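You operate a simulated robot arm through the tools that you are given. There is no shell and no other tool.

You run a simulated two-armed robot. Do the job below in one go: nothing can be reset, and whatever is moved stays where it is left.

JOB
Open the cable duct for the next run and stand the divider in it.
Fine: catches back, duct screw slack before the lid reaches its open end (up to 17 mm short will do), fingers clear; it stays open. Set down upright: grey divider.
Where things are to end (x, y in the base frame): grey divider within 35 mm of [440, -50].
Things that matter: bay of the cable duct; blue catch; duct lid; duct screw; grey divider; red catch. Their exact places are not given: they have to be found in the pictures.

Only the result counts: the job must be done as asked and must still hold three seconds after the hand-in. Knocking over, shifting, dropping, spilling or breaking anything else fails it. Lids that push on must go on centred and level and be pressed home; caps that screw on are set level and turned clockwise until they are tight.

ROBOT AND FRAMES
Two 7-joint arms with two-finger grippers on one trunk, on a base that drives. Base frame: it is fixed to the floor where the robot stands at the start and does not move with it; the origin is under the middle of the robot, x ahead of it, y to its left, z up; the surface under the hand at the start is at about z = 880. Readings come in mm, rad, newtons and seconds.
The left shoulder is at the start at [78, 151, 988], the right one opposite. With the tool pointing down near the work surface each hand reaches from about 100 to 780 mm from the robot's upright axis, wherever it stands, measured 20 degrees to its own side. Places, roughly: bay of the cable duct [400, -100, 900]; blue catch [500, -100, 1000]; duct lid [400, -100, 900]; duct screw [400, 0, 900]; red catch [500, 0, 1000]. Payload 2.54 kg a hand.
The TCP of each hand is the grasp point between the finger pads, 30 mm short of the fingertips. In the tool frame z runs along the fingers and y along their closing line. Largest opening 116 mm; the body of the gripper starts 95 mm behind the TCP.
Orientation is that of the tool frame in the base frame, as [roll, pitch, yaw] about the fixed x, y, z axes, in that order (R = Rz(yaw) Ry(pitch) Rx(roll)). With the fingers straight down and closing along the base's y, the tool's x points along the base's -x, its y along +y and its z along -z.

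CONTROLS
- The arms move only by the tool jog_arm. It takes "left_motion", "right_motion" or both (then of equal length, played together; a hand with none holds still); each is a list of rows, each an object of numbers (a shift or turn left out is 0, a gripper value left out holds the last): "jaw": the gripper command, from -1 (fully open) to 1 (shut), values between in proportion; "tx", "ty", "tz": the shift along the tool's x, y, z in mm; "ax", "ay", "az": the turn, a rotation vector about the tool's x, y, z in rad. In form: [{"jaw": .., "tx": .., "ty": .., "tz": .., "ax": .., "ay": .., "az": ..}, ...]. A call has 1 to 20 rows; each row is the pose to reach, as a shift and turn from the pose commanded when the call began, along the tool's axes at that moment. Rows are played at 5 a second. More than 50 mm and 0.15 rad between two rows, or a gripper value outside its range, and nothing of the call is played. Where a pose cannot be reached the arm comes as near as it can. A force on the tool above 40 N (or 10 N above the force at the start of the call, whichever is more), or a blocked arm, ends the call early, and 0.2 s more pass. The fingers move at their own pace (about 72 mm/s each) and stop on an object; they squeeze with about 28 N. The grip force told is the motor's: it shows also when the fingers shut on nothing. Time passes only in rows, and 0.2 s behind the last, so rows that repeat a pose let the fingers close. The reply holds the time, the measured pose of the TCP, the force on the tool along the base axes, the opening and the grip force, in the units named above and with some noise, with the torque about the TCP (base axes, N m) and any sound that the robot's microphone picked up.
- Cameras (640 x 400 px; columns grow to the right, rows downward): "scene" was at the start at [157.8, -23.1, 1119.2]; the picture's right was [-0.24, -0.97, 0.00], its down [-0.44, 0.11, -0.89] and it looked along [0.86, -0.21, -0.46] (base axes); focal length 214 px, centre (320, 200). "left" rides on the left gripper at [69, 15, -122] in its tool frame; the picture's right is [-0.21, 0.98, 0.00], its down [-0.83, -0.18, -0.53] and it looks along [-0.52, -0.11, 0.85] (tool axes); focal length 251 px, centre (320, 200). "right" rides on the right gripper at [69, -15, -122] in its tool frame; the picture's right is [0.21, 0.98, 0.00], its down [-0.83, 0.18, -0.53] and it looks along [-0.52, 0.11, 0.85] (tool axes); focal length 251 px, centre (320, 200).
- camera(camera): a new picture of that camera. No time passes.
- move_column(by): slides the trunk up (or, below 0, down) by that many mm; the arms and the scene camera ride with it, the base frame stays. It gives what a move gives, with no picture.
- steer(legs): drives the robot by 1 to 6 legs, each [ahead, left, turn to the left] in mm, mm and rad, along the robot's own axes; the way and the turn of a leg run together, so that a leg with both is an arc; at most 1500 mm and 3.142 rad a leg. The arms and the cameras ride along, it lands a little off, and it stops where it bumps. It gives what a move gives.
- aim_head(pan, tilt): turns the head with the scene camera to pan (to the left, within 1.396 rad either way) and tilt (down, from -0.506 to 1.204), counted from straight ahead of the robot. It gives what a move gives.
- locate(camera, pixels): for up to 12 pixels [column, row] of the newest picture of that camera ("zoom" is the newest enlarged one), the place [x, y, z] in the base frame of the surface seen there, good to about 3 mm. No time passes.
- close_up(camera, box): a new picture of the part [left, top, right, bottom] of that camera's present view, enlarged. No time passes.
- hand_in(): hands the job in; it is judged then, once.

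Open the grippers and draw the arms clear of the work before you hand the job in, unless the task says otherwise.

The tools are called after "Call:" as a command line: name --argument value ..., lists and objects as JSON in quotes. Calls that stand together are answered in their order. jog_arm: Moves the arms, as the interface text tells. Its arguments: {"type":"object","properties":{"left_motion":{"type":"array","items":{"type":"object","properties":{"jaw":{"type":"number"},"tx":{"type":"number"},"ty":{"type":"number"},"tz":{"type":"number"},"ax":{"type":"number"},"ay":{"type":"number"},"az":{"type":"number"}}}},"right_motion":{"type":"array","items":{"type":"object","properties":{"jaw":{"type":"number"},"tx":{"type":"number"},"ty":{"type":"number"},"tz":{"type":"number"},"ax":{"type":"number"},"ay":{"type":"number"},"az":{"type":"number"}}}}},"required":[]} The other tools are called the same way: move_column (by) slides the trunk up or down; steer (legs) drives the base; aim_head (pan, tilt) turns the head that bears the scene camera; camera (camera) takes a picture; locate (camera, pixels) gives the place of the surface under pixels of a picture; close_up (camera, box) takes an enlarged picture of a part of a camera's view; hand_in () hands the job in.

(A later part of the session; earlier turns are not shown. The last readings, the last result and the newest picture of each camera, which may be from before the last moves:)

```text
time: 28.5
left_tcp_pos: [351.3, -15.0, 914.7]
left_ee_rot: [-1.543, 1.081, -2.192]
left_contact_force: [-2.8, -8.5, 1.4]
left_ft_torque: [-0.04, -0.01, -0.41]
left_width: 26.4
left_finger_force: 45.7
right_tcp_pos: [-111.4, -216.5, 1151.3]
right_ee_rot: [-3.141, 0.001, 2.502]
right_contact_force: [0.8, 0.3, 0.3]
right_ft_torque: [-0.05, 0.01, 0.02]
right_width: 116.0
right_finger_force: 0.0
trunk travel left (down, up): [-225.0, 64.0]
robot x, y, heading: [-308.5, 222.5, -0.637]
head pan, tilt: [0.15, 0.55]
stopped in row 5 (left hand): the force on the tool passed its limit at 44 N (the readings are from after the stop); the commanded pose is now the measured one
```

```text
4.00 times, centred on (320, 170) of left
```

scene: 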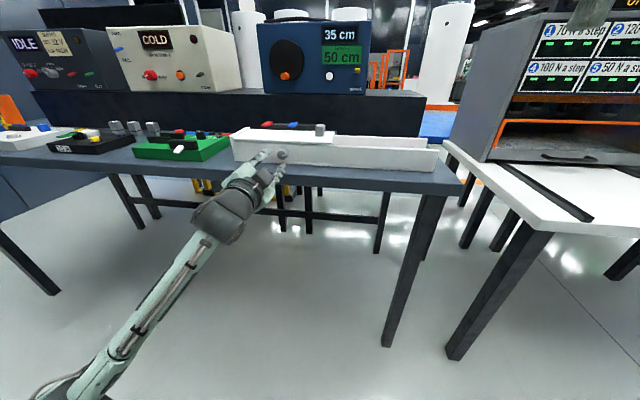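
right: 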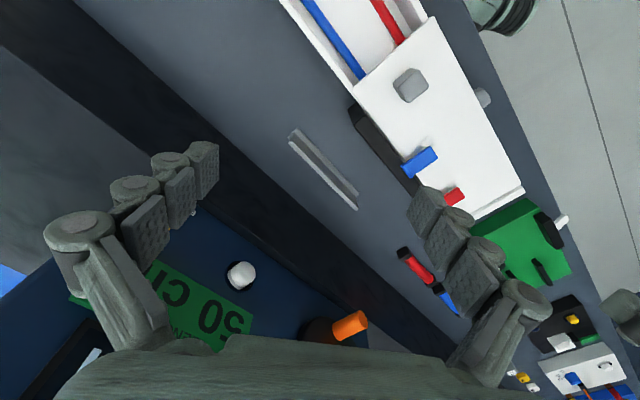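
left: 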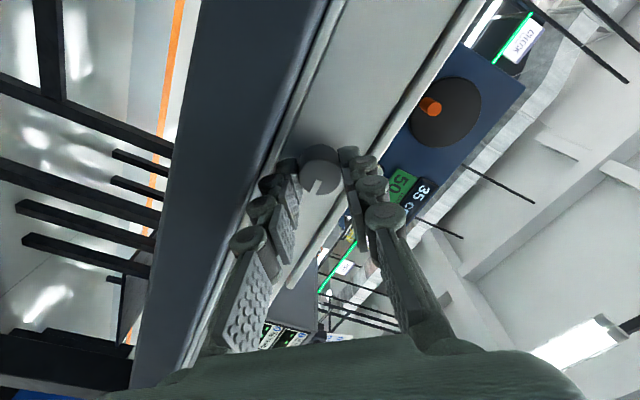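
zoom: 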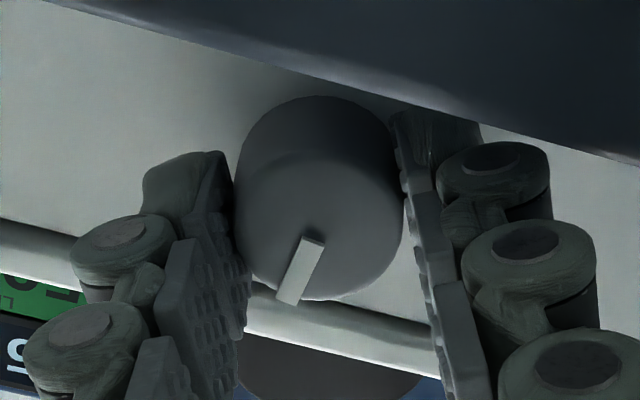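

The arm is stiff (~15 N/mm), so millimetre misalignment makes these spikes; after the stop it relaxed and the pointer is now near 12 o'clock. I continue another 0.45 rad.

Call:
jog_arm --left_motion '[{"az": -0.1}, {"az": -0.2}, {"az": -0.3}, {"az": -0.4}, {"az": -0.45}]'

Call:
close_up --camera "left" --box '[240, 120, 400, 220]'

```text
time: 28.9
left_tcp_pos: [351.0, -14.7, 915.0]
left_ee_rot: [-1.542, 1.007, -2.201]
left_contact_force: [-5.3, -4.5, 4.9]
left_ft_torque: [0.03, 0.0, -0.61]
left_width: 26.2
left_finger_force: 45.0
right_tcp_pos: [-113.4, -218.5, 1151.3]
right_ee_rot: [-3.141, 0.003, 2.5]
right_contact_force: [-0.4, 0.6, 1.0]
right_ft_torque: [-0.01, 0.02, -0.01]
right_width: 115.9
right_finger_force: 0.0
trunk travel left (down, up): [-225.0, 64.0]
robot x, y, heading: [-308.2, 220.9, -0.643]
head pan, tilt: [0.15, 0.55]
stopped in row 2 (left hand): the force on the tool passed its limit at 44 N (the readings are from after the stop); the commanded pose is now the measured one
```

```text
4.00 times, centred on (320, 170) of left
```

zoom: 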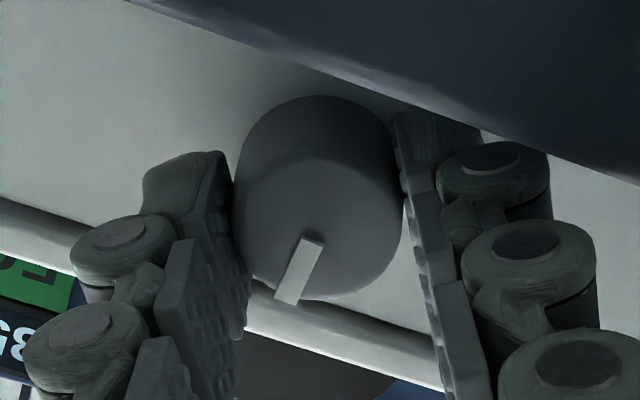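

The spike returns quickly and the base itself is being twisted (heading −0.643), so I release, back off, and check the free-space pose of the hand after settling.

Call:
jog_arm --left_motion '[{"jaw": 0.38}, {"jaw": 0.38}, {"jaw": 0.38}]'

Call:
jog_arm --left_motion '[{"tz": -15}, {"tz": -40}, {"tz": -40}, {"tz": -40}, {"tz": -40}]'

Call:
camera --camera "left"

Call:
camera --camera "scene"

```text
time: 29.7
left_tcp_pos: [353.0, -13.1, 912.6]
left_ee_rot: [-1.548, 1.01, -2.198]
left_contact_force: [0.3, -0.2, 0.1]
left_ft_torque: [0.02, -0.02, -0.01]
left_width: 36.1
left_finger_force: 0.0
right_tcp_pos: [-112.7, -219.4, 1151.6]
right_ee_rot: [3.14, 0.002, 2.501]
right_contact_force: [0.0, -0.8, 0.0]
right_ft_torque: [0.02, 0.01, 0.03]
right_width: 116.1
right_finger_force: 0.0
trunk travel left (down, up): [-225.0, 64.0]
robot x, y, heading: [-306.4, 225.8, -0.637]
head pan, tilt: [0.15, 0.55]
```

```text
time: 30.9
left_tcp_pos: [322.6, 12.9, 913.7]
left_ee_rot: [-1.544, 1.015, -2.196]
left_contact_force: [-0.9, -0.8, 0.8]
left_ft_torque: [-0.03, 0.01, 0.02]
left_width: 35.8
left_finger_force: 0.1
right_tcp_pos: [-113.6, -218.5, 1151.1]
right_ee_rot: [3.141, 0.003, 2.501]
right_contact_force: [-0.1, -0.5, 0.4]
right_ft_torque: [0.0, 0.01, 0.0]
right_width: 115.8
right_finger_force: 0.1
trunk travel left (down, up): [-225.0, 64.0]
robot x, y, heading: [-310.8, 223.2, -0.643]
head pan, tilt: [0.15, 0.55]
```

```text
taken
```

left: 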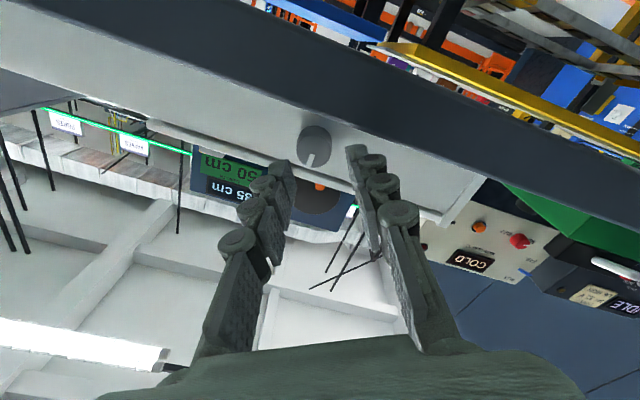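

```text
taken
```

scene: 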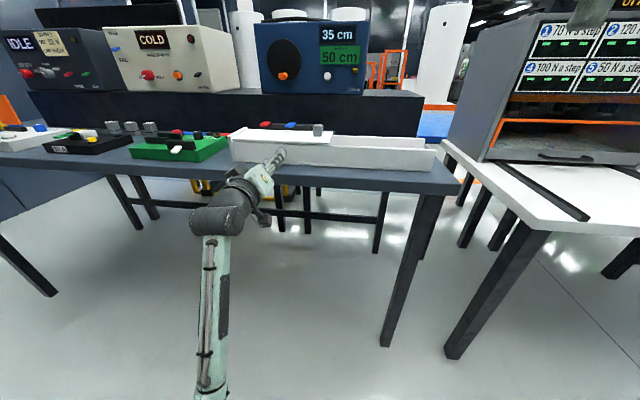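

Hand is free again. I zoom the scene view on the knob to read the pointer.

Call:
close_up --camera "scene" --box '[220, 110, 350, 191]'

Call:
close_up --camera "left" --box '[272, 110, 368, 170]'

```text
4.92 times, centred on (285, 150) of scene
```

zoom: 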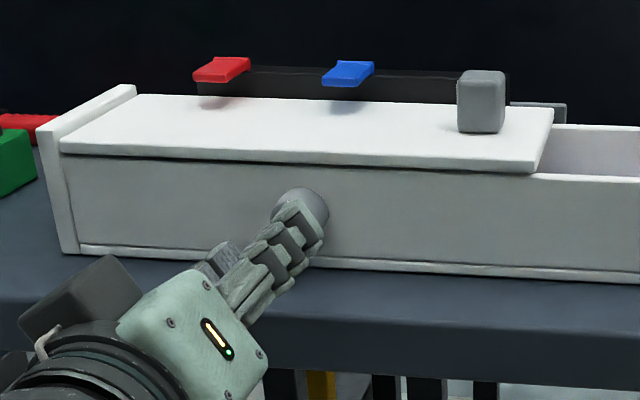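

```text
6.67 times, centred on (320, 140) of left
```

zoom: 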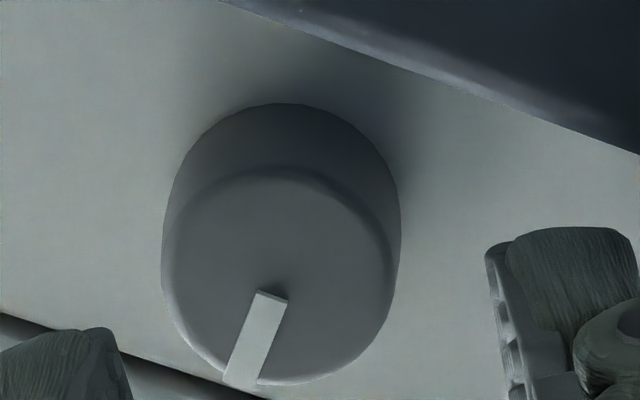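

The pointer is near 12 o'clock now (about 155° turned so far). I swing the hand back +1.5 rad in free space for a third, better centred stroke.

Call:
jog_arm --left_motion '[{"az": 0.14}, {"az": 0.28}, {"az": 0.42}, {"az": 0.56}, {"az": 0.7}, {"az": 0.84}, {"az": 0.98}, {"az": 1.12}, {"az": 1.26}, {"az": 1.4}, {"az": 1.5}, {"az": 1.5}, {"az": 1.5}]'

Call:
close_up --camera "left" --box '[272, 125, 368, 185]'

Call:
close_up --camera "scene" --box '[220, 110, 350, 191]'

```text
time: 33.7
left_tcp_pos: [321.1, 11.8, 914.6]
left_ee_rot: [1.556, 0.633, 0.912]
left_contact_force: [0.5, -1.2, -0.7]
left_ft_torque: [0.02, 0.0, 0.0]
left_width: 36.0
left_finger_force: 0.0
right_tcp_pos: [-113.0, -218.2, 1150.9]
right_ee_rot: [3.142, 0.003, 2.501]
right_contact_force: [-0.5, 0.3, 0.2]
right_ft_torque: [-0.01, 0.01, 0.01]
right_width: 116.1
right_finger_force: 0.0
trunk travel left (down, up): [-225.0, 64.0]
robot x, y, heading: [-309.3, 222.3, -0.644]
head pan, tilt: [0.15, 0.55]
```

```text
6.67 times, centred on (320, 155) of left
```

zoom: 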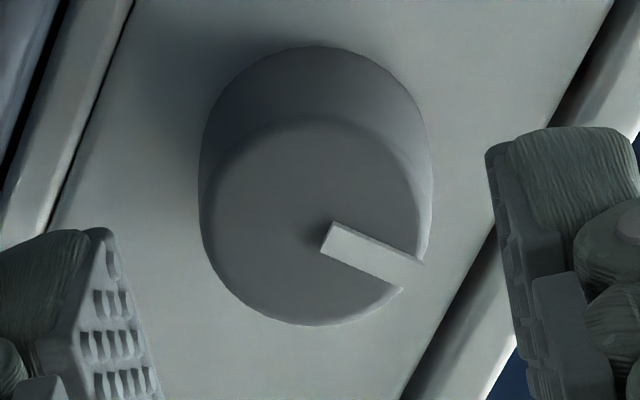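

```text
4.92 times, centred on (285, 150) of scene
```

zoom: 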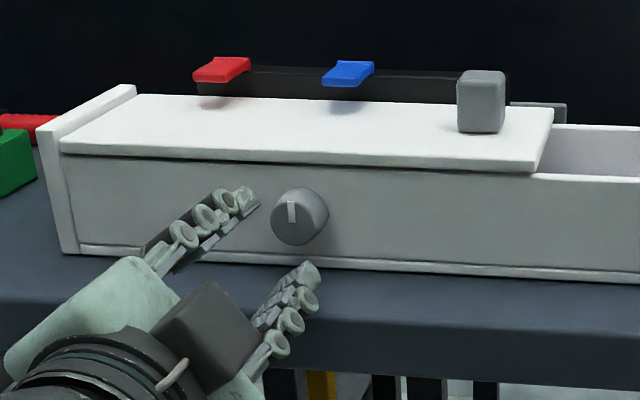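

The pointer is at 12 o'clock; remaining offset is about x −3, y −1 mm and a 0.02 rad heading error from base twist. I correct both, advance and grip.

Call:
jog_arm --left_motion '[{"tx": -3.8, "ty": -1.6, "tz": 0, "ax": -0.012, "ay": 0.016}, {"tx": -3.6, "ty": -1.4, "tz": 15, "ax": -0.012, "ay": 0.016}, {"tx": -3.3, "ty": -1.2, "tz": 30, "ax": -0.012, "ay": 0.016}, {"tx": -3.1, "ty": -1.1, "tz": 41, "ax": -0.012, "ay": 0.016}, {"tx": -3.1, "ty": -1.1, "tz": 41, "ax": -0.012, "ay": 0.016}, {"tx": -3.1, "ty": -1.1, "tz": 41, "ax": -0.012, "ay": 0.016, "jaw": 1}, {"tx": -3.1, "ty": -1.1, "tz": 41, "ax": -0.012, "ay": 0.016, "jaw": 1}, {"tx": -3.1, "ty": -1.1, "tz": 41, "ax": -0.012, "ay": 0.016, "jaw": 1}]'

Call:
close_up --camera "left" --box '[240, 120, 400, 220]'

```text
time: 35.5
left_tcp_pos: [353.0, -16.2, 913.5]
left_ee_rot: [1.557, 0.634, 0.934]
left_contact_force: [-3.4, -1.5, -5.2]
left_ft_torque: [0.0, 0.01, -0.3]
left_width: 26.6
left_finger_force: 45.3
right_tcp_pos: [-113.2, -219.2, 1151.6]
right_ee_rot: [3.141, 0.0, 2.501]
right_contact_force: [1.1, 0.3, -0.3]
right_ft_torque: [-0.01, 0.0, 0.02]
right_width: 116.0
right_finger_force: 0.0
trunk travel left (down, up): [-225.0, 64.0]
robot x, y, heading: [-311.2, 221.4, -0.634]
head pan, tilt: [0.15, 0.55]
```

```text
4.00 times, centred on (320, 170) of left
```

zoom: 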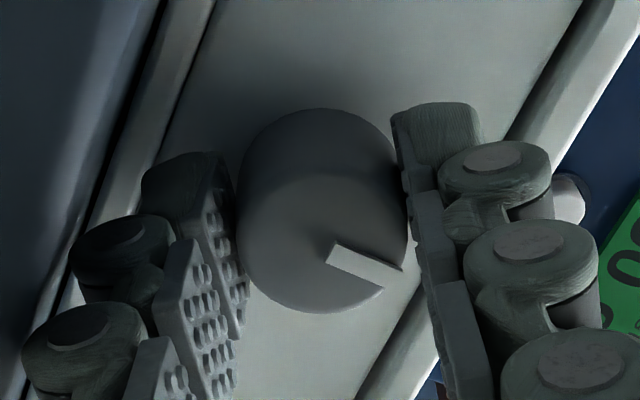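

The grip is well aligned (forces small). I turn counterclockwise in steps of 0.1 rad, reading forces.

Call:
jog_arm --left_motion '[{"az": -0.1}, {"az": -0.2}, {"az": -0.3}, {"az": -0.4}, {"az": -0.5}, {"az": -0.5}]'

Call:
close_up --camera "left" --box '[240, 120, 400, 220]'

```text
time: 36.9
left_tcp_pos: [352.9, -15.6, 914.5]
left_ee_rot: [1.542, 1.135, 0.913]
left_contact_force: [-3.2, -3.5, -2.3]
left_ft_torque: [0.73, -0.25, -0.09]
left_width: 26.4
left_finger_force: 44.6
right_tcp_pos: [-113.3, -219.2, 1149.9]
right_ee_rot: [3.14, 0.001, 2.501]
right_contact_force: [-0.2, 0.6, -0.1]
right_ft_torque: [-0.01, 0.0, -0.03]
right_width: 116.0
right_finger_force: 0.0
trunk travel left (down, up): [-225.0, 64.0]
robot x, y, heading: [-304.0, 222.0, -0.641]
head pan, tilt: [0.15, 0.55]
```

```text
4.00 times, centred on (320, 170) of left
```

zoom: 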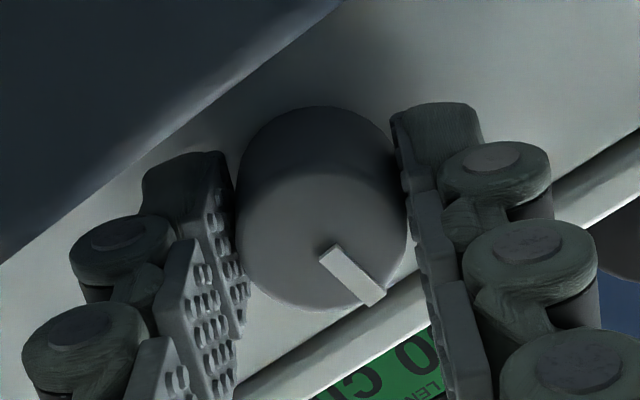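

The pointer now slips inside the grip while an axial torque of 0.74 Nm appears: the knob has reached its open stop (12 o'clock), so the screw is slack. I release it and back away.

Call:
jog_arm --left_motion '[{"jaw": 0.36}, {"jaw": 0.36}, {"jaw": 0.36}, {"tz": -20}, {"tz": -60}, {"tz": -90}, {"tz": -90}]'

Call:
close_up --camera "scene" --box '[220, 110, 350, 191]'

```text
time: 38.5
left_tcp_pos: [281.3, 35.2, 913.1]
left_ee_rot: [1.539, 1.132, 0.917]
left_contact_force: [-0.2, -0.1, 0.3]
left_ft_torque: [0.0, 0.0, -0.01]
left_width: 37.3
left_finger_force: 0.1
right_tcp_pos: [-112.8, -219.8, 1151.3]
right_ee_rot: [-3.141, 0.0, 2.5]
right_contact_force: [0.2, 0.6, -0.4]
right_ft_torque: [-0.02, 0.05, 0.06]
right_width: 116.2
right_finger_force: 0.0
trunk travel left (down, up): [-225.0, 64.0]
robot x, y, heading: [-307.0, 220.6, -0.64]
head pan, tilt: [0.15, 0.55]
```

```text
4.92 times, centred on (285, 150) of scene
```

zoom: 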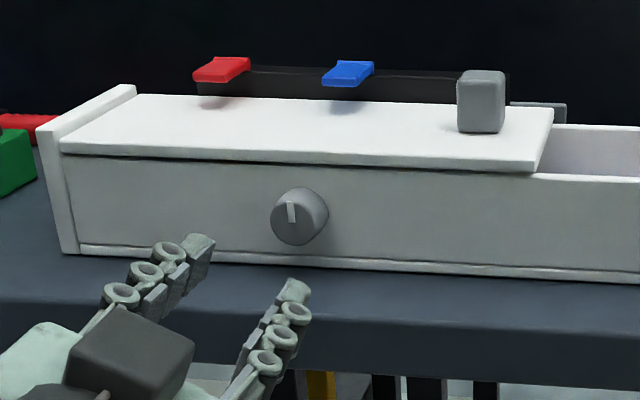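

The knob stays slack at 12 o'clock. I raise the left hand 230 mm straight up, away from the duct.

Call:
jog_arm --left_motion '[{"tx": -40, "ty": 19, "jaw": -0.2}, {"tx": -80, "ty": 38}, {"tx": -120, "ty": 56}, {"tx": -160, "ty": 75}, {"tx": -205, "ty": 96}, {"tx": -205, "ty": 96}]'

```text
time: 39.9
left_tcp_pos: [280.3, 39.4, 1138.0]
left_ee_rot: [1.542, 1.133, 0.916]
left_contact_force: [0.1, 0.5, 0.3]
left_ft_torque: [0.0, 0.03, 0.02]
left_width: 69.5
left_finger_force: 0.0
right_tcp_pos: [-112.9, -220.6, 1150.6]
right_ee_rot: [-3.141, 0.001, 2.5]
right_contact_force: [-0.2, -0.7, 0.0]
right_ft_torque: [0.0, 0.0, 0.01]
right_width: 116.0
right_finger_force: 0.1
trunk travel left (down, up): [-225.0, 64.0]
robot x, y, heading: [-310.7, 222.0, -0.642]
head pan, tilt: [0.15, 0.55]
```

Now at z≈1138. I undo the spin (−0.44 rad about tool z) to bring the closing line level.

Call:
jog_arm --left_motion '[{"az": -0.14}, {"az": -0.28}, {"az": -0.42}, {"az": -0.438}]'

Call:
jog_arm --left_motion '[{"ay": 0.145}, {"ay": 0.29}, {"ay": 0.435}, {"ay": 0.58}, {"ay": 0.725}, {"ay": 0.87}, {"ay": 1.015}, {"ay": 1.16}, {"ay": 1.305}, {"ay": 1.45}, {"ay": 1.571}, {"ay": 1.571}]'

```text
time: 40.9
left_tcp_pos: [277.4, 39.7, 1140.3]
left_ee_rot: [-0.207, 1.561, -0.836]
left_contact_force: [-0.3, -0.3, 0.6]
left_ft_torque: [-0.01, -0.01, -0.02]
left_width: 69.7
left_finger_force: 0.2
right_tcp_pos: [-111.5, -218.4, 1150.8]
right_ee_rot: [3.141, 0.001, 2.5]
right_contact_force: [0.9, -0.1, 0.7]
right_ft_torque: [-0.02, 0.0, 0.0]
right_width: 116.1
right_finger_force: 0.1
trunk travel left (down, up): [-225.0, 64.0]
robot x, y, heading: [-308.7, 222.6, -0.636]
head pan, tilt: [0.15, 0.55]
```

```text
time: 43.5
left_tcp_pos: [277.0, 38.2, 1141.2]
left_ee_rot: [-3.14, 0.012, 2.513]
left_contact_force: [-0.6, 0.8, -0.5]
left_ft_torque: [0.0, -0.01, -0.02]
left_width: 69.8
left_finger_force: 0.1
right_tcp_pos: [-113.2, -218.9, 1151.0]
right_ee_rot: [-3.141, 0.002, 2.502]
right_contact_force: [0.2, 0.8, 0.4]
right_ft_torque: [0.0, 0.02, 0.01]
right_width: 116.0
right_finger_force: 0.0
trunk travel left (down, up): [-225.0, 64.0]
robot x, y, heading: [-308.9, 224.2, -0.638]
head pan, tilt: [0.15, 0.55]
```

The left hand points down again (closing along the duct). I drive ahead 200 mm with a small +0.011 rad heading correction to bring the catches in reach.

Call:
steer --legs '[[200, 0, 0.011]]'

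Call:
aim_head --pan 0.1 --tilt 0.65

Call:
camera --camera "scene"

Call:
camera --camera "left"

```text
time: 45.1
left_tcp_pos: [441.9, -76.8, 1139.6]
left_ee_rot: [-3.14, 0.013, 2.523]
left_contact_force: [-0.1, -0.2, 0.0]
left_ft_torque: [0.03, 0.01, 0.0]
left_width: 69.6
left_finger_force: 0.0
right_tcp_pos: [55.1, -336.9, 1151.0]
right_ee_rot: [-3.142, -0.001, 2.512]
right_contact_force: [-0.1, -0.5, -1.1]
right_ft_torque: [0.05, 0.05, 0.02]
right_width: 115.9
right_finger_force: 0.0
trunk travel left (down, up): [-225.0, 64.0]
robot x, y, heading: [-140.9, 100.1, -0.629]
head pan, tilt: [0.15, 0.55]
```

```text
time: 45.8
left_tcp_pos: [442.0, -75.5, 1139.5]
left_ee_rot: [-3.141, 0.011, 2.524]
left_contact_force: [0.6, -0.9, -0.8]
left_ft_torque: [0.01, -0.01, 0.03]
left_width: 69.6
left_finger_force: 0.1
right_tcp_pos: [55.6, -337.5, 1150.9]
right_ee_rot: [-3.141, 0.001, 2.511]
right_contact_force: [-0.4, 0.9, 0.8]
right_ft_torque: [0.0, 0.02, 0.0]
right_width: 116.0
right_finger_force: 0.0
trunk travel left (down, up): [-225.0, 64.0]
robot x, y, heading: [-143.2, 104.2, -0.634]
head pan, tilt: [0.099, 0.649]
```

```text
taken
```

scene: 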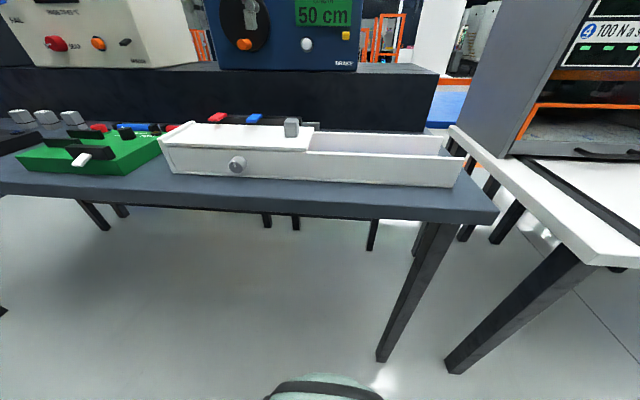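

```text
taken
```

left: 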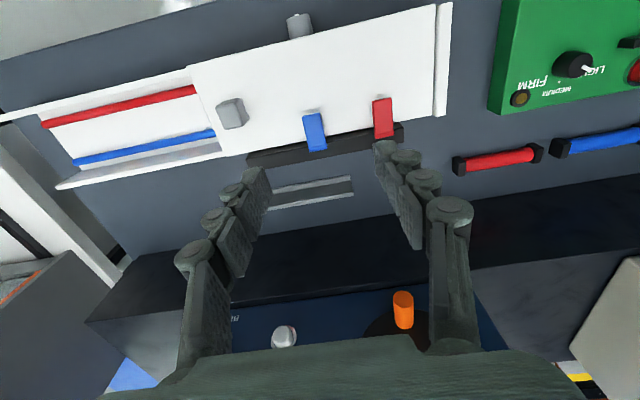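

The left view shows both catches well: blue at [314,132], red at [382,118]. I zoom in and locate their edges.

Call:
close_up --camera "left" --box '[240, 80, 432, 200]'

Call:
locate --camera "left" --pixels '[[312, 118], [316, 148], [304, 130], [324, 130], [380, 101], [384, 134], [373, 116], [391, 116], [260, 157], [340, 143], [272, 190], [350, 182]]'

```text
3.33 times, centred on (336, 140) of left
```

zoom: 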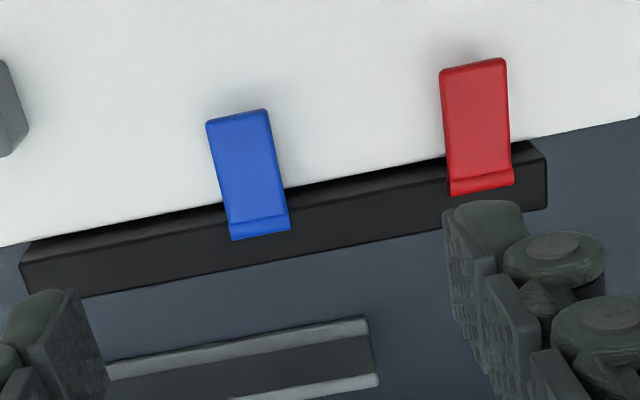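

```text
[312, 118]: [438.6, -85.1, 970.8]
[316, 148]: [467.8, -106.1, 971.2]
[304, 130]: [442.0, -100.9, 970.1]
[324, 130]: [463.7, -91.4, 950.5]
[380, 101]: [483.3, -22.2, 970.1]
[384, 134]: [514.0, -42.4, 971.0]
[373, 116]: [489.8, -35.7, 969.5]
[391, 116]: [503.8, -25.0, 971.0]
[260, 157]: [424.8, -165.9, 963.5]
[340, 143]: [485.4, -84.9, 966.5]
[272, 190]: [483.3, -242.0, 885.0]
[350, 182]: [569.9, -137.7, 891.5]
```

Blue tab spans v≈401–443 at u≈189, top z≈970, with a ~15 mm gap above the lid (950). I move the left hand above it, opening set to ~45 mm, and descend to just above.

Call:
jog_arm --left_motion '[{"tx": -8, "ty": -10, "tz": 20, "az": 0.011, "jaw": 0.224}, {"tx": -8, "ty": -10, "tz": 60, "az": 0.011}, {"tx": -8, "ty": -10, "tz": 95, "az": 0.011}, {"tx": -8, "ty": -10, "tz": 120, "az": 0.011}, {"tx": -8, "ty": -10, "tz": 120, "az": 0.011}]'

Call:
camera --camera "left"

Call:
close_up --camera "scene" --box '[150, 80, 342, 200]'

```text
time: 47.0
left_tcp_pos: [446.7, -89.5, 1020.7]
left_ee_rot: [-3.14, 0.012, 2.514]
left_contact_force: [1.0, 0.2, 0.4]
left_ft_torque: [-0.03, -0.02, 0.04]
left_width: 45.2
left_finger_force: 0.0
right_tcp_pos: [55.5, -337.0, 1152.1]
right_ee_rot: [-3.141, 0.001, 2.511]
right_contact_force: [1.1, 0.3, -0.9]
right_ft_torque: [0.0, 0.0, 0.01]
right_width: 115.9
right_finger_force: 0.1
trunk travel left (down, up): [-225.0, 64.0]
robot x, y, heading: [-143.4, 100.7, -0.625]
head pan, tilt: [0.099, 0.649]
```

```text
taken
```

left: 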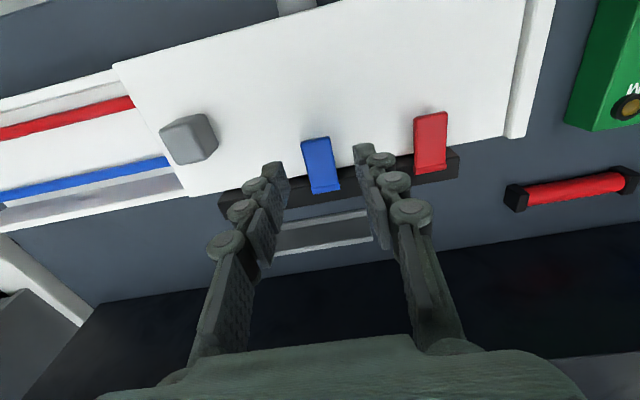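

```text
3.33 times, centred on (246, 140) of scene
```

zoom: 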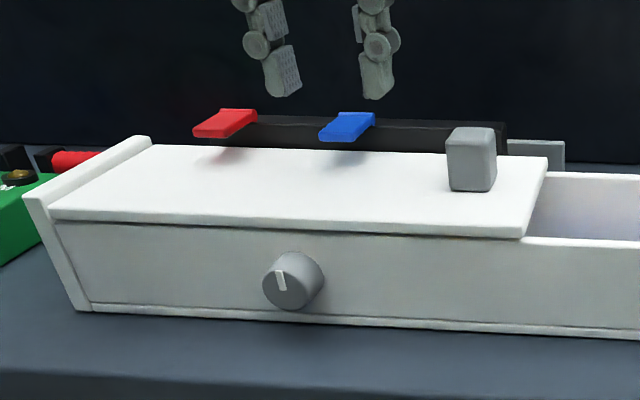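

Fingers straddle the blue tab in line (tab at [320,165]). I descend to z≈984 so tips are ~4 mm over the lid, and close on the tab's sides.

Call:
jog_arm --left_motion '[{"tx": 3, "ty": -1, "tz": 15}, {"tx": 3, "ty": -1, "tz": 30}, {"tx": 3, "ty": -1, "tz": 36}, {"tx": 3, "ty": -1, "tz": 36}]'

Call:
camera --camera "left"

Call:
close_up --camera "scene" --box '[150, 80, 342, 200]'

```text
time: 48.0
left_tcp_pos: [442.4, -88.1, 983.2]
left_ee_rot: [-3.14, 0.013, 2.513]
left_contact_force: [-0.8, 0.4, 0.1]
left_ft_torque: [0.01, 0.0, 0.03]
left_width: 44.9
left_finger_force: 0.0
right_tcp_pos: [54.5, -336.6, 1150.7]
right_ee_rot: [-3.141, 0.003, 2.511]
right_contact_force: [1.1, 0.4, -0.6]
right_ft_torque: [0.01, 0.04, 0.02]
right_width: 115.9
right_finger_force: 0.0
trunk travel left (down, up): [-225.0, 64.0]
robot x, y, heading: [-144.5, 99.6, -0.625]
head pan, tilt: [0.099, 0.649]
```

```text
taken
```

left: 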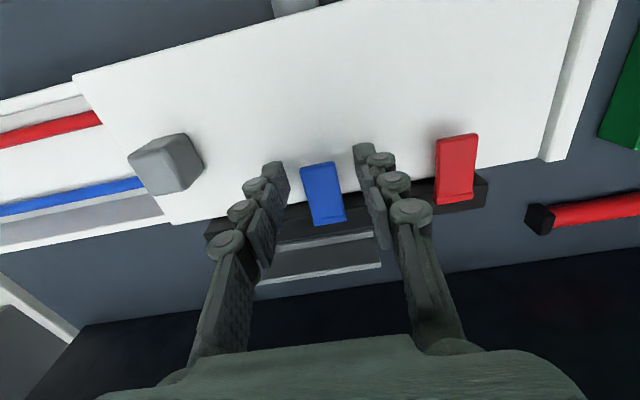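

```text
3.33 times, centred on (246, 140) of scene
```

zoom: 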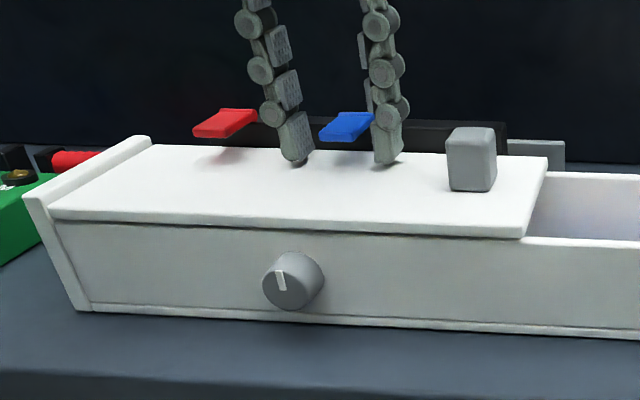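

The tips straddle the blue tab just above the lid with no contact force. I close the jaws on it.

Call:
jog_arm --left_motion '[{"jaw": 0.5}, {"jaw": 1}, {"jaw": 1}, {"jaw": 1}]'

Call:
camera --camera "left"

```text
time: 49.0
left_tcp_pos: [441.5, -88.9, 984.9]
left_ee_rot: [-3.14, 0.013, 2.512]
left_contact_force: [-0.7, -0.7, -1.7]
left_ft_torque: [-0.05, 0.04, 0.11]
left_width: 20.5
left_finger_force: 45.3
right_tcp_pos: [55.8, -337.0, 1150.3]
right_ee_rot: [-3.139, 0.001, 2.511]
right_contact_force: [0.1, 0.6, 0.2]
right_ft_torque: [-0.03, -0.02, -0.02]
right_width: 116.0
right_finger_force: 0.0
trunk travel left (down, up): [-225.0, 64.0]
robot x, y, heading: [-141.5, 103.1, -0.627]
head pan, tilt: [0.099, 0.649]
```

```text
taken
```

left: 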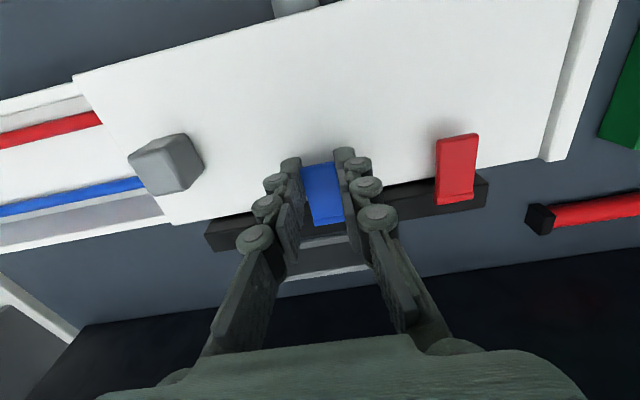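

The tab is held (20.5 mm). I lift along a small hinge arc (8 mm up, 1 mm back) to test that it tips up about its rear edge.

Call:
jog_arm --left_motion '[{"tx": -0.2, "tz": -3}, {"tx": -0.5, "tz": -6}, {"tx": -1, "tz": -8}, {"tx": -1, "tz": -8}]'

Call:
camera --camera "left"

Call:
close_up --camera "scene" --box '[150, 80, 342, 200]'

```text
time: 50.0
left_tcp_pos: [443.7, -89.2, 989.1]
left_ee_rot: [3.141, 0.004, 2.514]
left_contact_force: [-8.2, 2.4, -30.5]
left_ft_torque: [0.64, 0.84, 0.41]
left_width: 20.6
left_finger_force: 45.0
right_tcp_pos: [57.0, -337.3, 1150.6]
right_ee_rot: [3.142, -0.001, 2.511]
right_contact_force: [0.5, -0.1, -0.6]
right_ft_torque: [-0.01, -0.02, 0.0]
right_width: 115.9
right_finger_force: 0.0
trunk travel left (down, up): [-225.0, 64.0]
robot x, y, heading: [-144.3, 104.9, -0.626]
head pan, tilt: [0.099, 0.649]
```

```text
taken
```

left: 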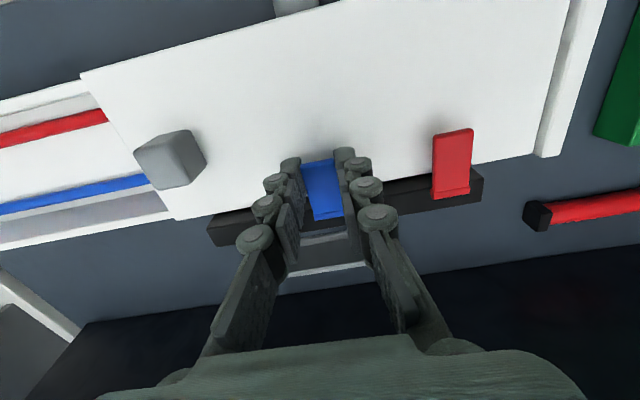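

```text
3.33 times, centred on (246, 140) of scene
```

zoom: 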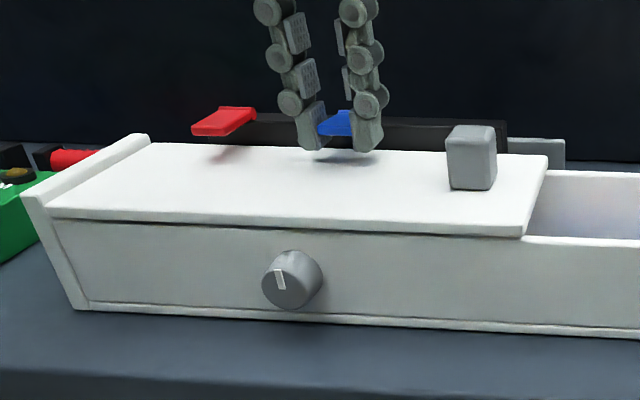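

It moved only ~4 mm with 30 N pulling back down, so either a stiff hinge or a sliding catch. I lower back and try drawing it horizontally backward instead, a few mm.

Call:
jog_arm --left_motion '[{"tx": 1, "tz": 4}, {"tx": 1, "tz": 8}, {"tx": 1, "tz": 8}]'

Call:
jog_arm --left_motion '[{"tx": -1}, {"tx": -2}, {"tx": -3}, {"tx": -3}]'

```text
time: 50.8
left_tcp_pos: [443.2, -89.2, 988.3]
left_ee_rot: [-3.136, 0.026, 2.517]
left_contact_force: [22.0, -8.6, 22.5]
left_ft_torque: [-0.64, -0.91, -0.52]
left_width: 20.3
left_finger_force: 45.5
right_tcp_pos: [55.8, -337.2, 1152.7]
right_ee_rot: [3.141, 0.0, 2.512]
right_contact_force: [0.0, 0.1, -0.6]
right_ft_torque: [0.01, -0.02, -0.02]
right_width: 115.9
right_finger_force: 0.0
trunk travel left (down, up): [-225.0, 64.0]
robot x, y, heading: [-142.6, 103.3, -0.629]
head pan, tilt: [0.099, 0.649]
```

```text
time: 51.8
left_tcp_pos: [442.1, -89.2, 985.3]
left_ee_rot: [-3.141, 0.014, 2.512]
left_contact_force: [2.1, 7.9, 24.5]
left_ft_torque: [-0.24, -0.76, 0.4]
left_width: 20.5
left_finger_force: 45.2
right_tcp_pos: [52.8, -335.4, 1152.1]
right_ee_rot: [-3.141, 0.003, 2.516]
right_contact_force: [0.2, -0.4, -0.5]
right_ft_torque: [0.01, -0.02, 0.0]
right_width: 115.7
right_finger_force: 0.0
trunk travel left (down, up): [-225.0, 64.0]
robot x, y, heading: [-141.2, 102.2, -0.635]
head pan, tilt: [0.099, 0.649]
```

Pushing down is now resisted too, so the tab did tip up and its hinge is simply stiff (friction). I lift again slowly with pauses to see whether it follows.

Call:
jog_arm --left_motion '[{"tz": -2}, {"tz": -4}, {"tz": -5}, {"tz": -6}, {"tz": -6}, {"tz": -7}, {"tz": -7}, {"tz": -8}, {"tz": -8}, {"tz": -8}]'

Call:
close_up --camera "scene" --box '[150, 80, 342, 200]'

```text
time: 54.0
left_tcp_pos: [443.9, -90.6, 990.7]
left_ee_rot: [-3.14, 0.009, 2.511]
left_contact_force: [-17.6, 9.1, -26.1]
left_ft_torque: [0.72, 0.9, 0.6]
left_width: 20.5
left_finger_force: 44.9
right_tcp_pos: [56.1, -337.5, 1150.5]
right_ee_rot: [-3.142, 0.0, 2.511]
right_contact_force: [-0.5, 0.2, 0.0]
right_ft_torque: [0.0, -0.02, -0.02]
right_width: 115.9
right_finger_force: 0.0
trunk travel left (down, up): [-225.0, 64.0]
robot x, y, heading: [-142.6, 101.9, -0.631]
head pan, tilt: [0.099, 0.649]
```

```text
3.33 times, centred on (246, 140) of scene
```

zoom: 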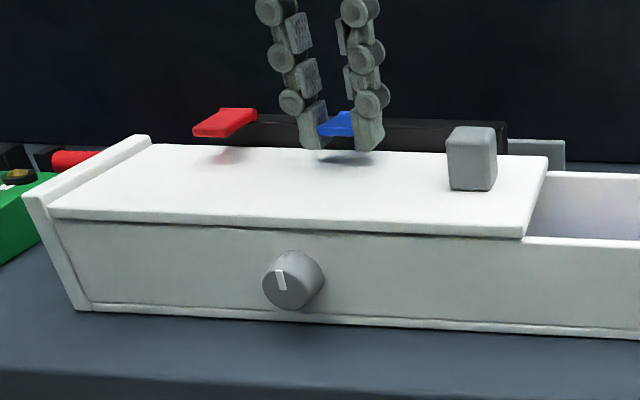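

The torque reading shows most resistance is my pads' rigid grip (1.15 Nm), while the hinge itself needs only ~0.2 Nm. I release and check whether the tab stays tipped.

Call:
jog_arm --left_motion '[{"tz": 1, "jaw": 0.224}, {"tz": 1, "jaw": 0.224}, {"tz": 1, "jaw": 0.224}]'

Call:
close_up --camera "scene" --box '[180, 90, 308, 170]'

Call:
camera --camera "left"

```text
time: 54.8
left_tcp_pos: [444.0, -91.1, 991.0]
left_ee_rot: [-3.14, 0.014, 2.512]
left_contact_force: [0.0, 1.1, -0.7]
left_ft_torque: [0.02, -0.03, -0.01]
left_width: 44.9
left_finger_force: 0.1
right_tcp_pos: [56.0, -337.2, 1151.8]
right_ee_rot: [3.141, 0.002, 2.512]
right_contact_force: [1.0, 1.2, -0.1]
right_ft_torque: [-0.02, -0.02, 0.01]
right_width: 116.2
right_finger_force: 0.0
trunk travel left (down, up): [-225.0, 64.0]
robot x, y, heading: [-146.3, 100.2, -0.631]
head pan, tilt: [0.099, 0.649]
```

```text
5.00 times, centred on (244, 130) of scene
```

zoom: 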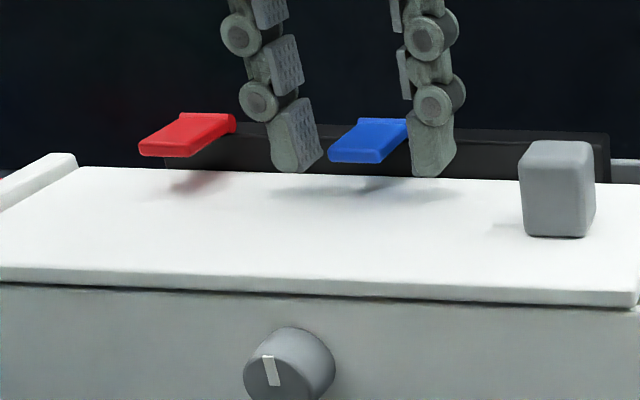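

```text
taken
```

left: 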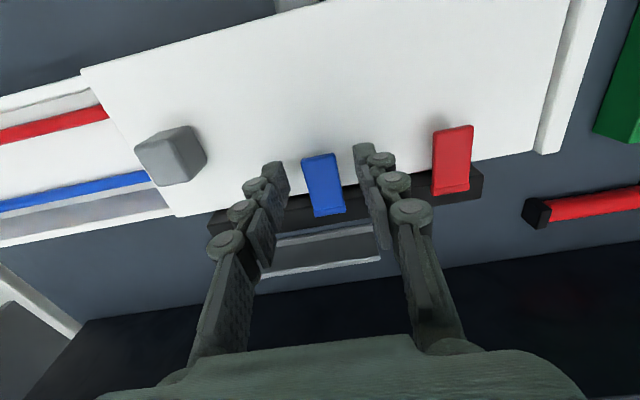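

I compare the heights along both tabs to see if blue is tipped.

Call:
locate --camera "left" --pixels '[[317, 158], [322, 175], [326, 195], [329, 208], [331, 214], [450, 130], [452, 148], [454, 165], [455, 182], [456, 190], [345, 205], [420, 185]]'

Call:
close_up --camera "left" --box '[270, 110, 494, 250]'

```text
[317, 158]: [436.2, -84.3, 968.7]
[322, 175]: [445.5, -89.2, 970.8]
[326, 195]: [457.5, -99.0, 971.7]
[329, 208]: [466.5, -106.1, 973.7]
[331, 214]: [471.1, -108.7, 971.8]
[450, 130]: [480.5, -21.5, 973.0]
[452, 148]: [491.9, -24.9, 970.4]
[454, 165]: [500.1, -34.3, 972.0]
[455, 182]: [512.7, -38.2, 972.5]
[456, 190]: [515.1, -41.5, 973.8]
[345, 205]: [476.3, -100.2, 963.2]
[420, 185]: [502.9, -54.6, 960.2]
```

```text
2.86 times, centred on (382, 180) of left
```

zoom: 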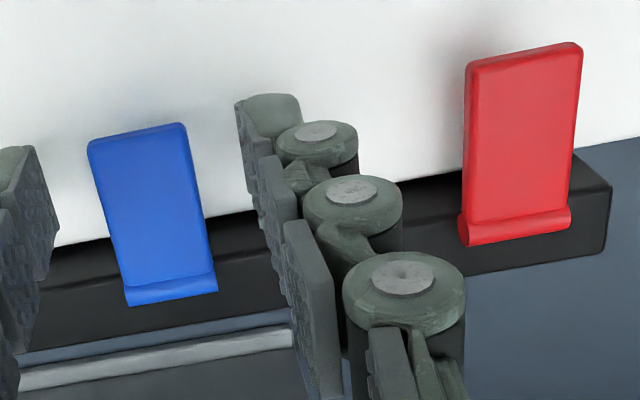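

Blue is flat again (z≈970 all along), and the rear shows a hinge barrel along the duct. Before tilting the hand over, I check where the shelf and box behind are.

Call:
locate --camera "scene" --pixels '[[250, 85], [330, 85], [250, 72], [330, 70], [300, 68], [200, 72], [240, 20], [320, 60], [360, 66], [250, 100], [150, 60], [100, 66]]'

Call:
camera --camera "scene"

```text
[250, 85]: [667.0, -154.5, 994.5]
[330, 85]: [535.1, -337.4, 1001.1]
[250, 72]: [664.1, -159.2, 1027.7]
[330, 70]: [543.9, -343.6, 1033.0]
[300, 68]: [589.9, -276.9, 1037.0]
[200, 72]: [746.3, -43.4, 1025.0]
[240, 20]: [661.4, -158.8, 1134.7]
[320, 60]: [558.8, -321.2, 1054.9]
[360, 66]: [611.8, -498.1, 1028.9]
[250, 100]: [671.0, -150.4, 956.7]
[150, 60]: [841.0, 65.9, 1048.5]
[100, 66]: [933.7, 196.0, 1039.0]
```

```text
taken
```

scene: 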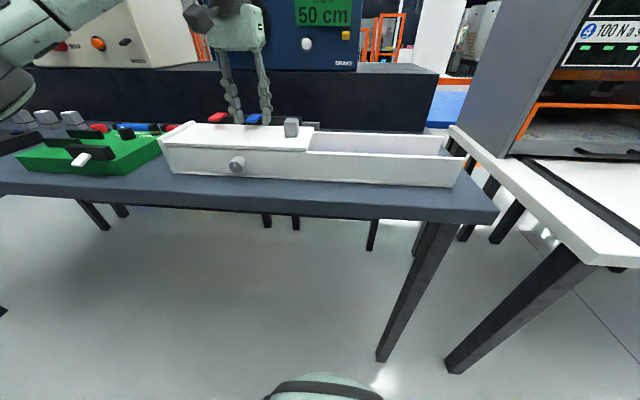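

The shelf face is at v≈631, so I have ~190 mm behind the hinge. I raise the hand 70 mm and tilt it 60° forward (pointing ahead-down), so it can later rotate along with the tab.

Call:
jog_arm --left_motion '[{"tz": -35}, {"tx": 18, "tz": -70}, {"tx": 18, "tz": -70, "ay": -0.15}, {"tx": 18, "tz": -70, "ay": -0.3}, {"tx": 18, "tz": -70, "ay": -0.45}, {"tx": 18, "tz": -70, "ay": -0.6}, {"tx": 18, "tz": -70, "ay": -0.75}, {"tx": 18, "tz": -70, "ay": -0.9}, {"tx": 18, "tz": -70, "ay": -1.047}, {"tx": 18, "tz": -70, "ay": -1.047}]'

Call:
camera --camera "left"

Call:
camera --camera "scene"

```text
time: 57.0
left_tcp_pos: [428.3, -78.5, 1061.1]
left_ee_rot: [-3.138, 1.061, 2.514]
left_contact_force: [-0.6, -0.1, 0.5]
left_ft_torque: [-0.03, 0.05, 0.01]
left_width: 44.9
left_finger_force: 0.0
right_tcp_pos: [56.5, -336.6, 1151.3]
right_ee_rot: [3.141, 0.002, 2.512]
right_contact_force: [0.0, -0.3, -0.3]
right_ft_torque: [0.02, -0.01, 0.01]
right_width: 115.9
right_finger_force: 0.0
trunk travel left (down, up): [-225.0, 64.0]
robot x, y, heading: [-144.4, 102.3, -0.631]
head pan, tilt: [0.099, 0.649]
```

```text
taken
```

left: 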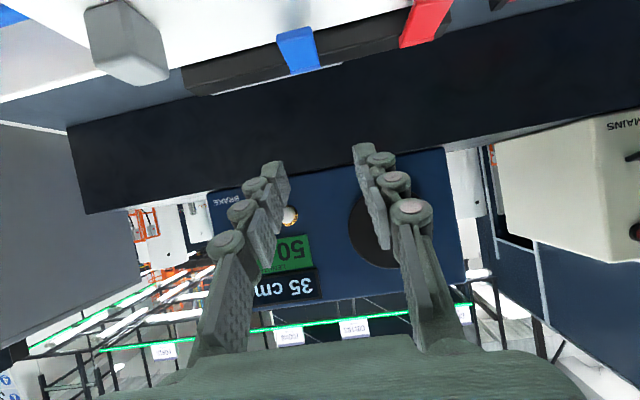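

```text
taken
```

scene: 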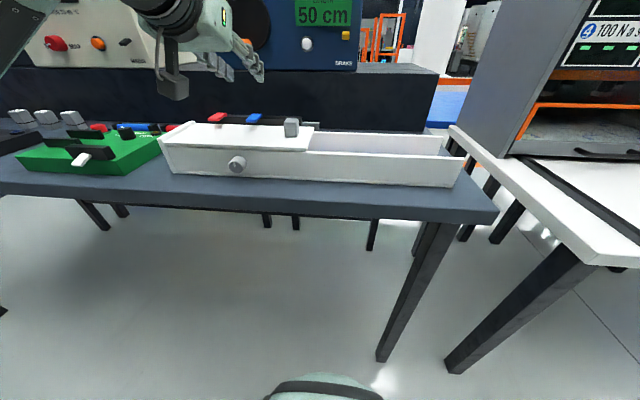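

The hand is tilted 60° with TCP at v≈393, u≈188. I descend vertically 83 mm so the open fingers straddle the blue tab near its tip.

Call:
jog_arm --left_motion '[{"tx": 35, "tz": 19.5}, {"tx": 60, "tz": 33.5}, {"tx": 72.5, "tz": 40.5}, {"tx": 72.5, "tz": 40.5}]'

Call:
camera --camera "left"

Call:
close_up --camera "scene" --box '[150, 60, 342, 180]'

```text
time: 58.0
left_tcp_pos: [428.8, -78.5, 976.4]
left_ee_rot: [-3.141, 1.06, 2.515]
left_contact_force: [0.5, 1.0, 0.0]
left_ft_torque: [-0.04, 0.0, -0.02]
left_width: 44.9
left_finger_force: 0.0
right_tcp_pos: [55.3, -337.4, 1150.2]
right_ee_rot: [-3.141, 0.001, 2.511]
right_contact_force: [-0.6, -0.3, 0.0]
right_ft_torque: [0.03, 0.01, -0.03]
right_width: 116.1
right_finger_force: 0.2
trunk travel left (down, up): [-225.0, 64.0]
robot x, y, heading: [-148.3, 100.9, -0.629]
head pan, tilt: [0.099, 0.649]
```

```text
taken
```

left: 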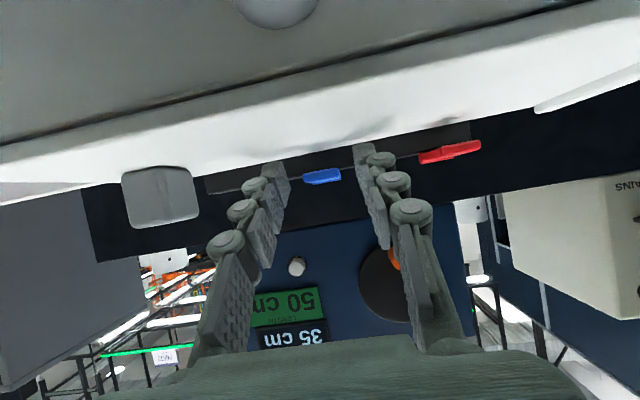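

```text
3.33 times, centred on (246, 120) of scene
```

zoom: 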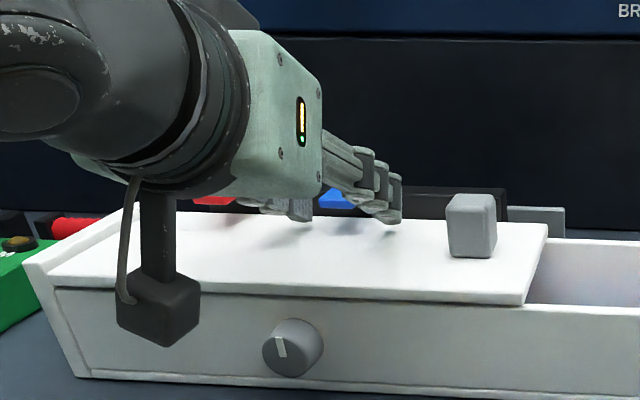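

The tab sits centred between the fingers at [322,177] in an almost edge-on view. I zoom in for the profile of tabs and hinges before closing.

Call:
close_up --camera "left" --box '[260, 110, 500, 260]'

Call:
locate --camera "left" --pixels '[[322, 175], [322, 181], [450, 150], [455, 158], [350, 172], [300, 160]]'

```text
2.67 times, centred on (380, 185) of left
```

zoom: 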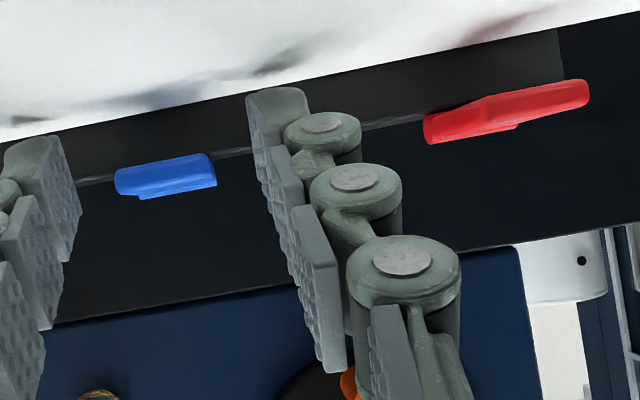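

```text
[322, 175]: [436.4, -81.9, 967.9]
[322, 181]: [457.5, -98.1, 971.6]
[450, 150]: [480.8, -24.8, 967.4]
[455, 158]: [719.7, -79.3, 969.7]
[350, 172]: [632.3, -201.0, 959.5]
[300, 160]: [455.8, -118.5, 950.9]
```

The hinge barrel is at v≈444, z≈968. I close on the tab and rotate the hand about that hinge line by 0.42 rad as a first test.

Call:
jog_arm --left_motion '[{"jaw": 0.6}, {"jaw": 1}, {"jaw": 1}, {"jaw": 1}]'

Call:
jog_arm --left_motion '[{"tx": -3.4, "tz": -1.2, "ay": 0.07}, {"tx": -6.9, "tz": -2.05, "ay": 0.14}, {"tx": -10.5, "tz": -2.7, "ay": 0.21}, {"tx": -14.05, "tz": -3.1, "ay": 0.28}, {"tx": -17.6, "tz": -3.2, "ay": 0.35}, {"tx": -21.3, "tz": -3.2, "ay": 0.42}, {"tx": -21.3, "tz": -3.2, "ay": 0.42}]'

Call:
camera --camera "left"

Call:
close_up --camera "scene" --box '[150, 60, 342, 180]'

```text
time: 59.0
left_tcp_pos: [429.5, -77.9, 978.0]
left_ee_rot: [-3.139, 1.06, 2.516]
left_contact_force: [3.1, 5.3, 0.8]
left_ft_torque: [0.01, -0.05, 0.18]
left_width: 21.2
left_finger_force: 44.9
right_tcp_pos: [55.1, -337.4, 1150.8]
right_ee_rot: [3.14, 0.003, 2.513]
right_contact_force: [0.0, 0.1, -0.5]
right_ft_torque: [-0.02, 0.01, -0.02]
right_width: 116.1
right_finger_force: 0.0
trunk travel left (down, up): [-225.0, 64.0]
robot x, y, heading: [-142.8, 101.8, -0.632]
head pan, tilt: [0.099, 0.649]
```

```text
time: 60.6
left_tcp_pos: [435.3, -82.3, 997.5]
left_ee_rot: [-3.14, 0.635, 2.513]
left_contact_force: [4.2, 4.3, -6.5]
left_ft_torque: [0.23, 0.15, 0.18]
left_width: 21.1
left_finger_force: 44.9
right_tcp_pos: [56.6, -336.5, 1152.2]
right_ee_rot: [-3.141, 0.0, 2.511]
right_contact_force: [-0.2, 0.4, 0.2]
right_ft_torque: [0.02, -0.01, 0.04]
right_width: 116.1
right_finger_force: 0.0
trunk travel left (down, up): [-225.0, 64.0]
robot x, y, heading: [-144.6, 103.3, -0.631]
head pan, tilt: [0.099, 0.649]
```

```text
taken
```

left: 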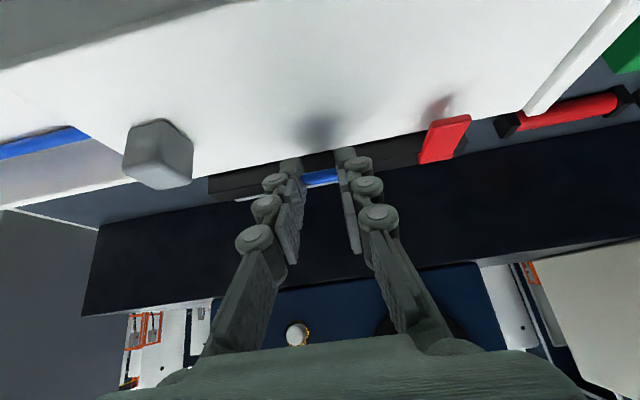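

```text
3.33 times, centred on (246, 120) of scene
```

zoom: 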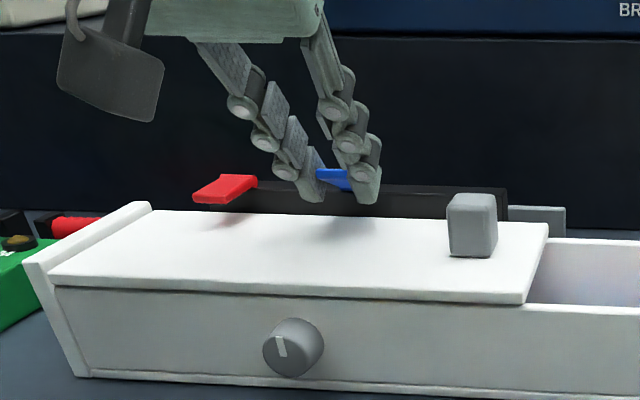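

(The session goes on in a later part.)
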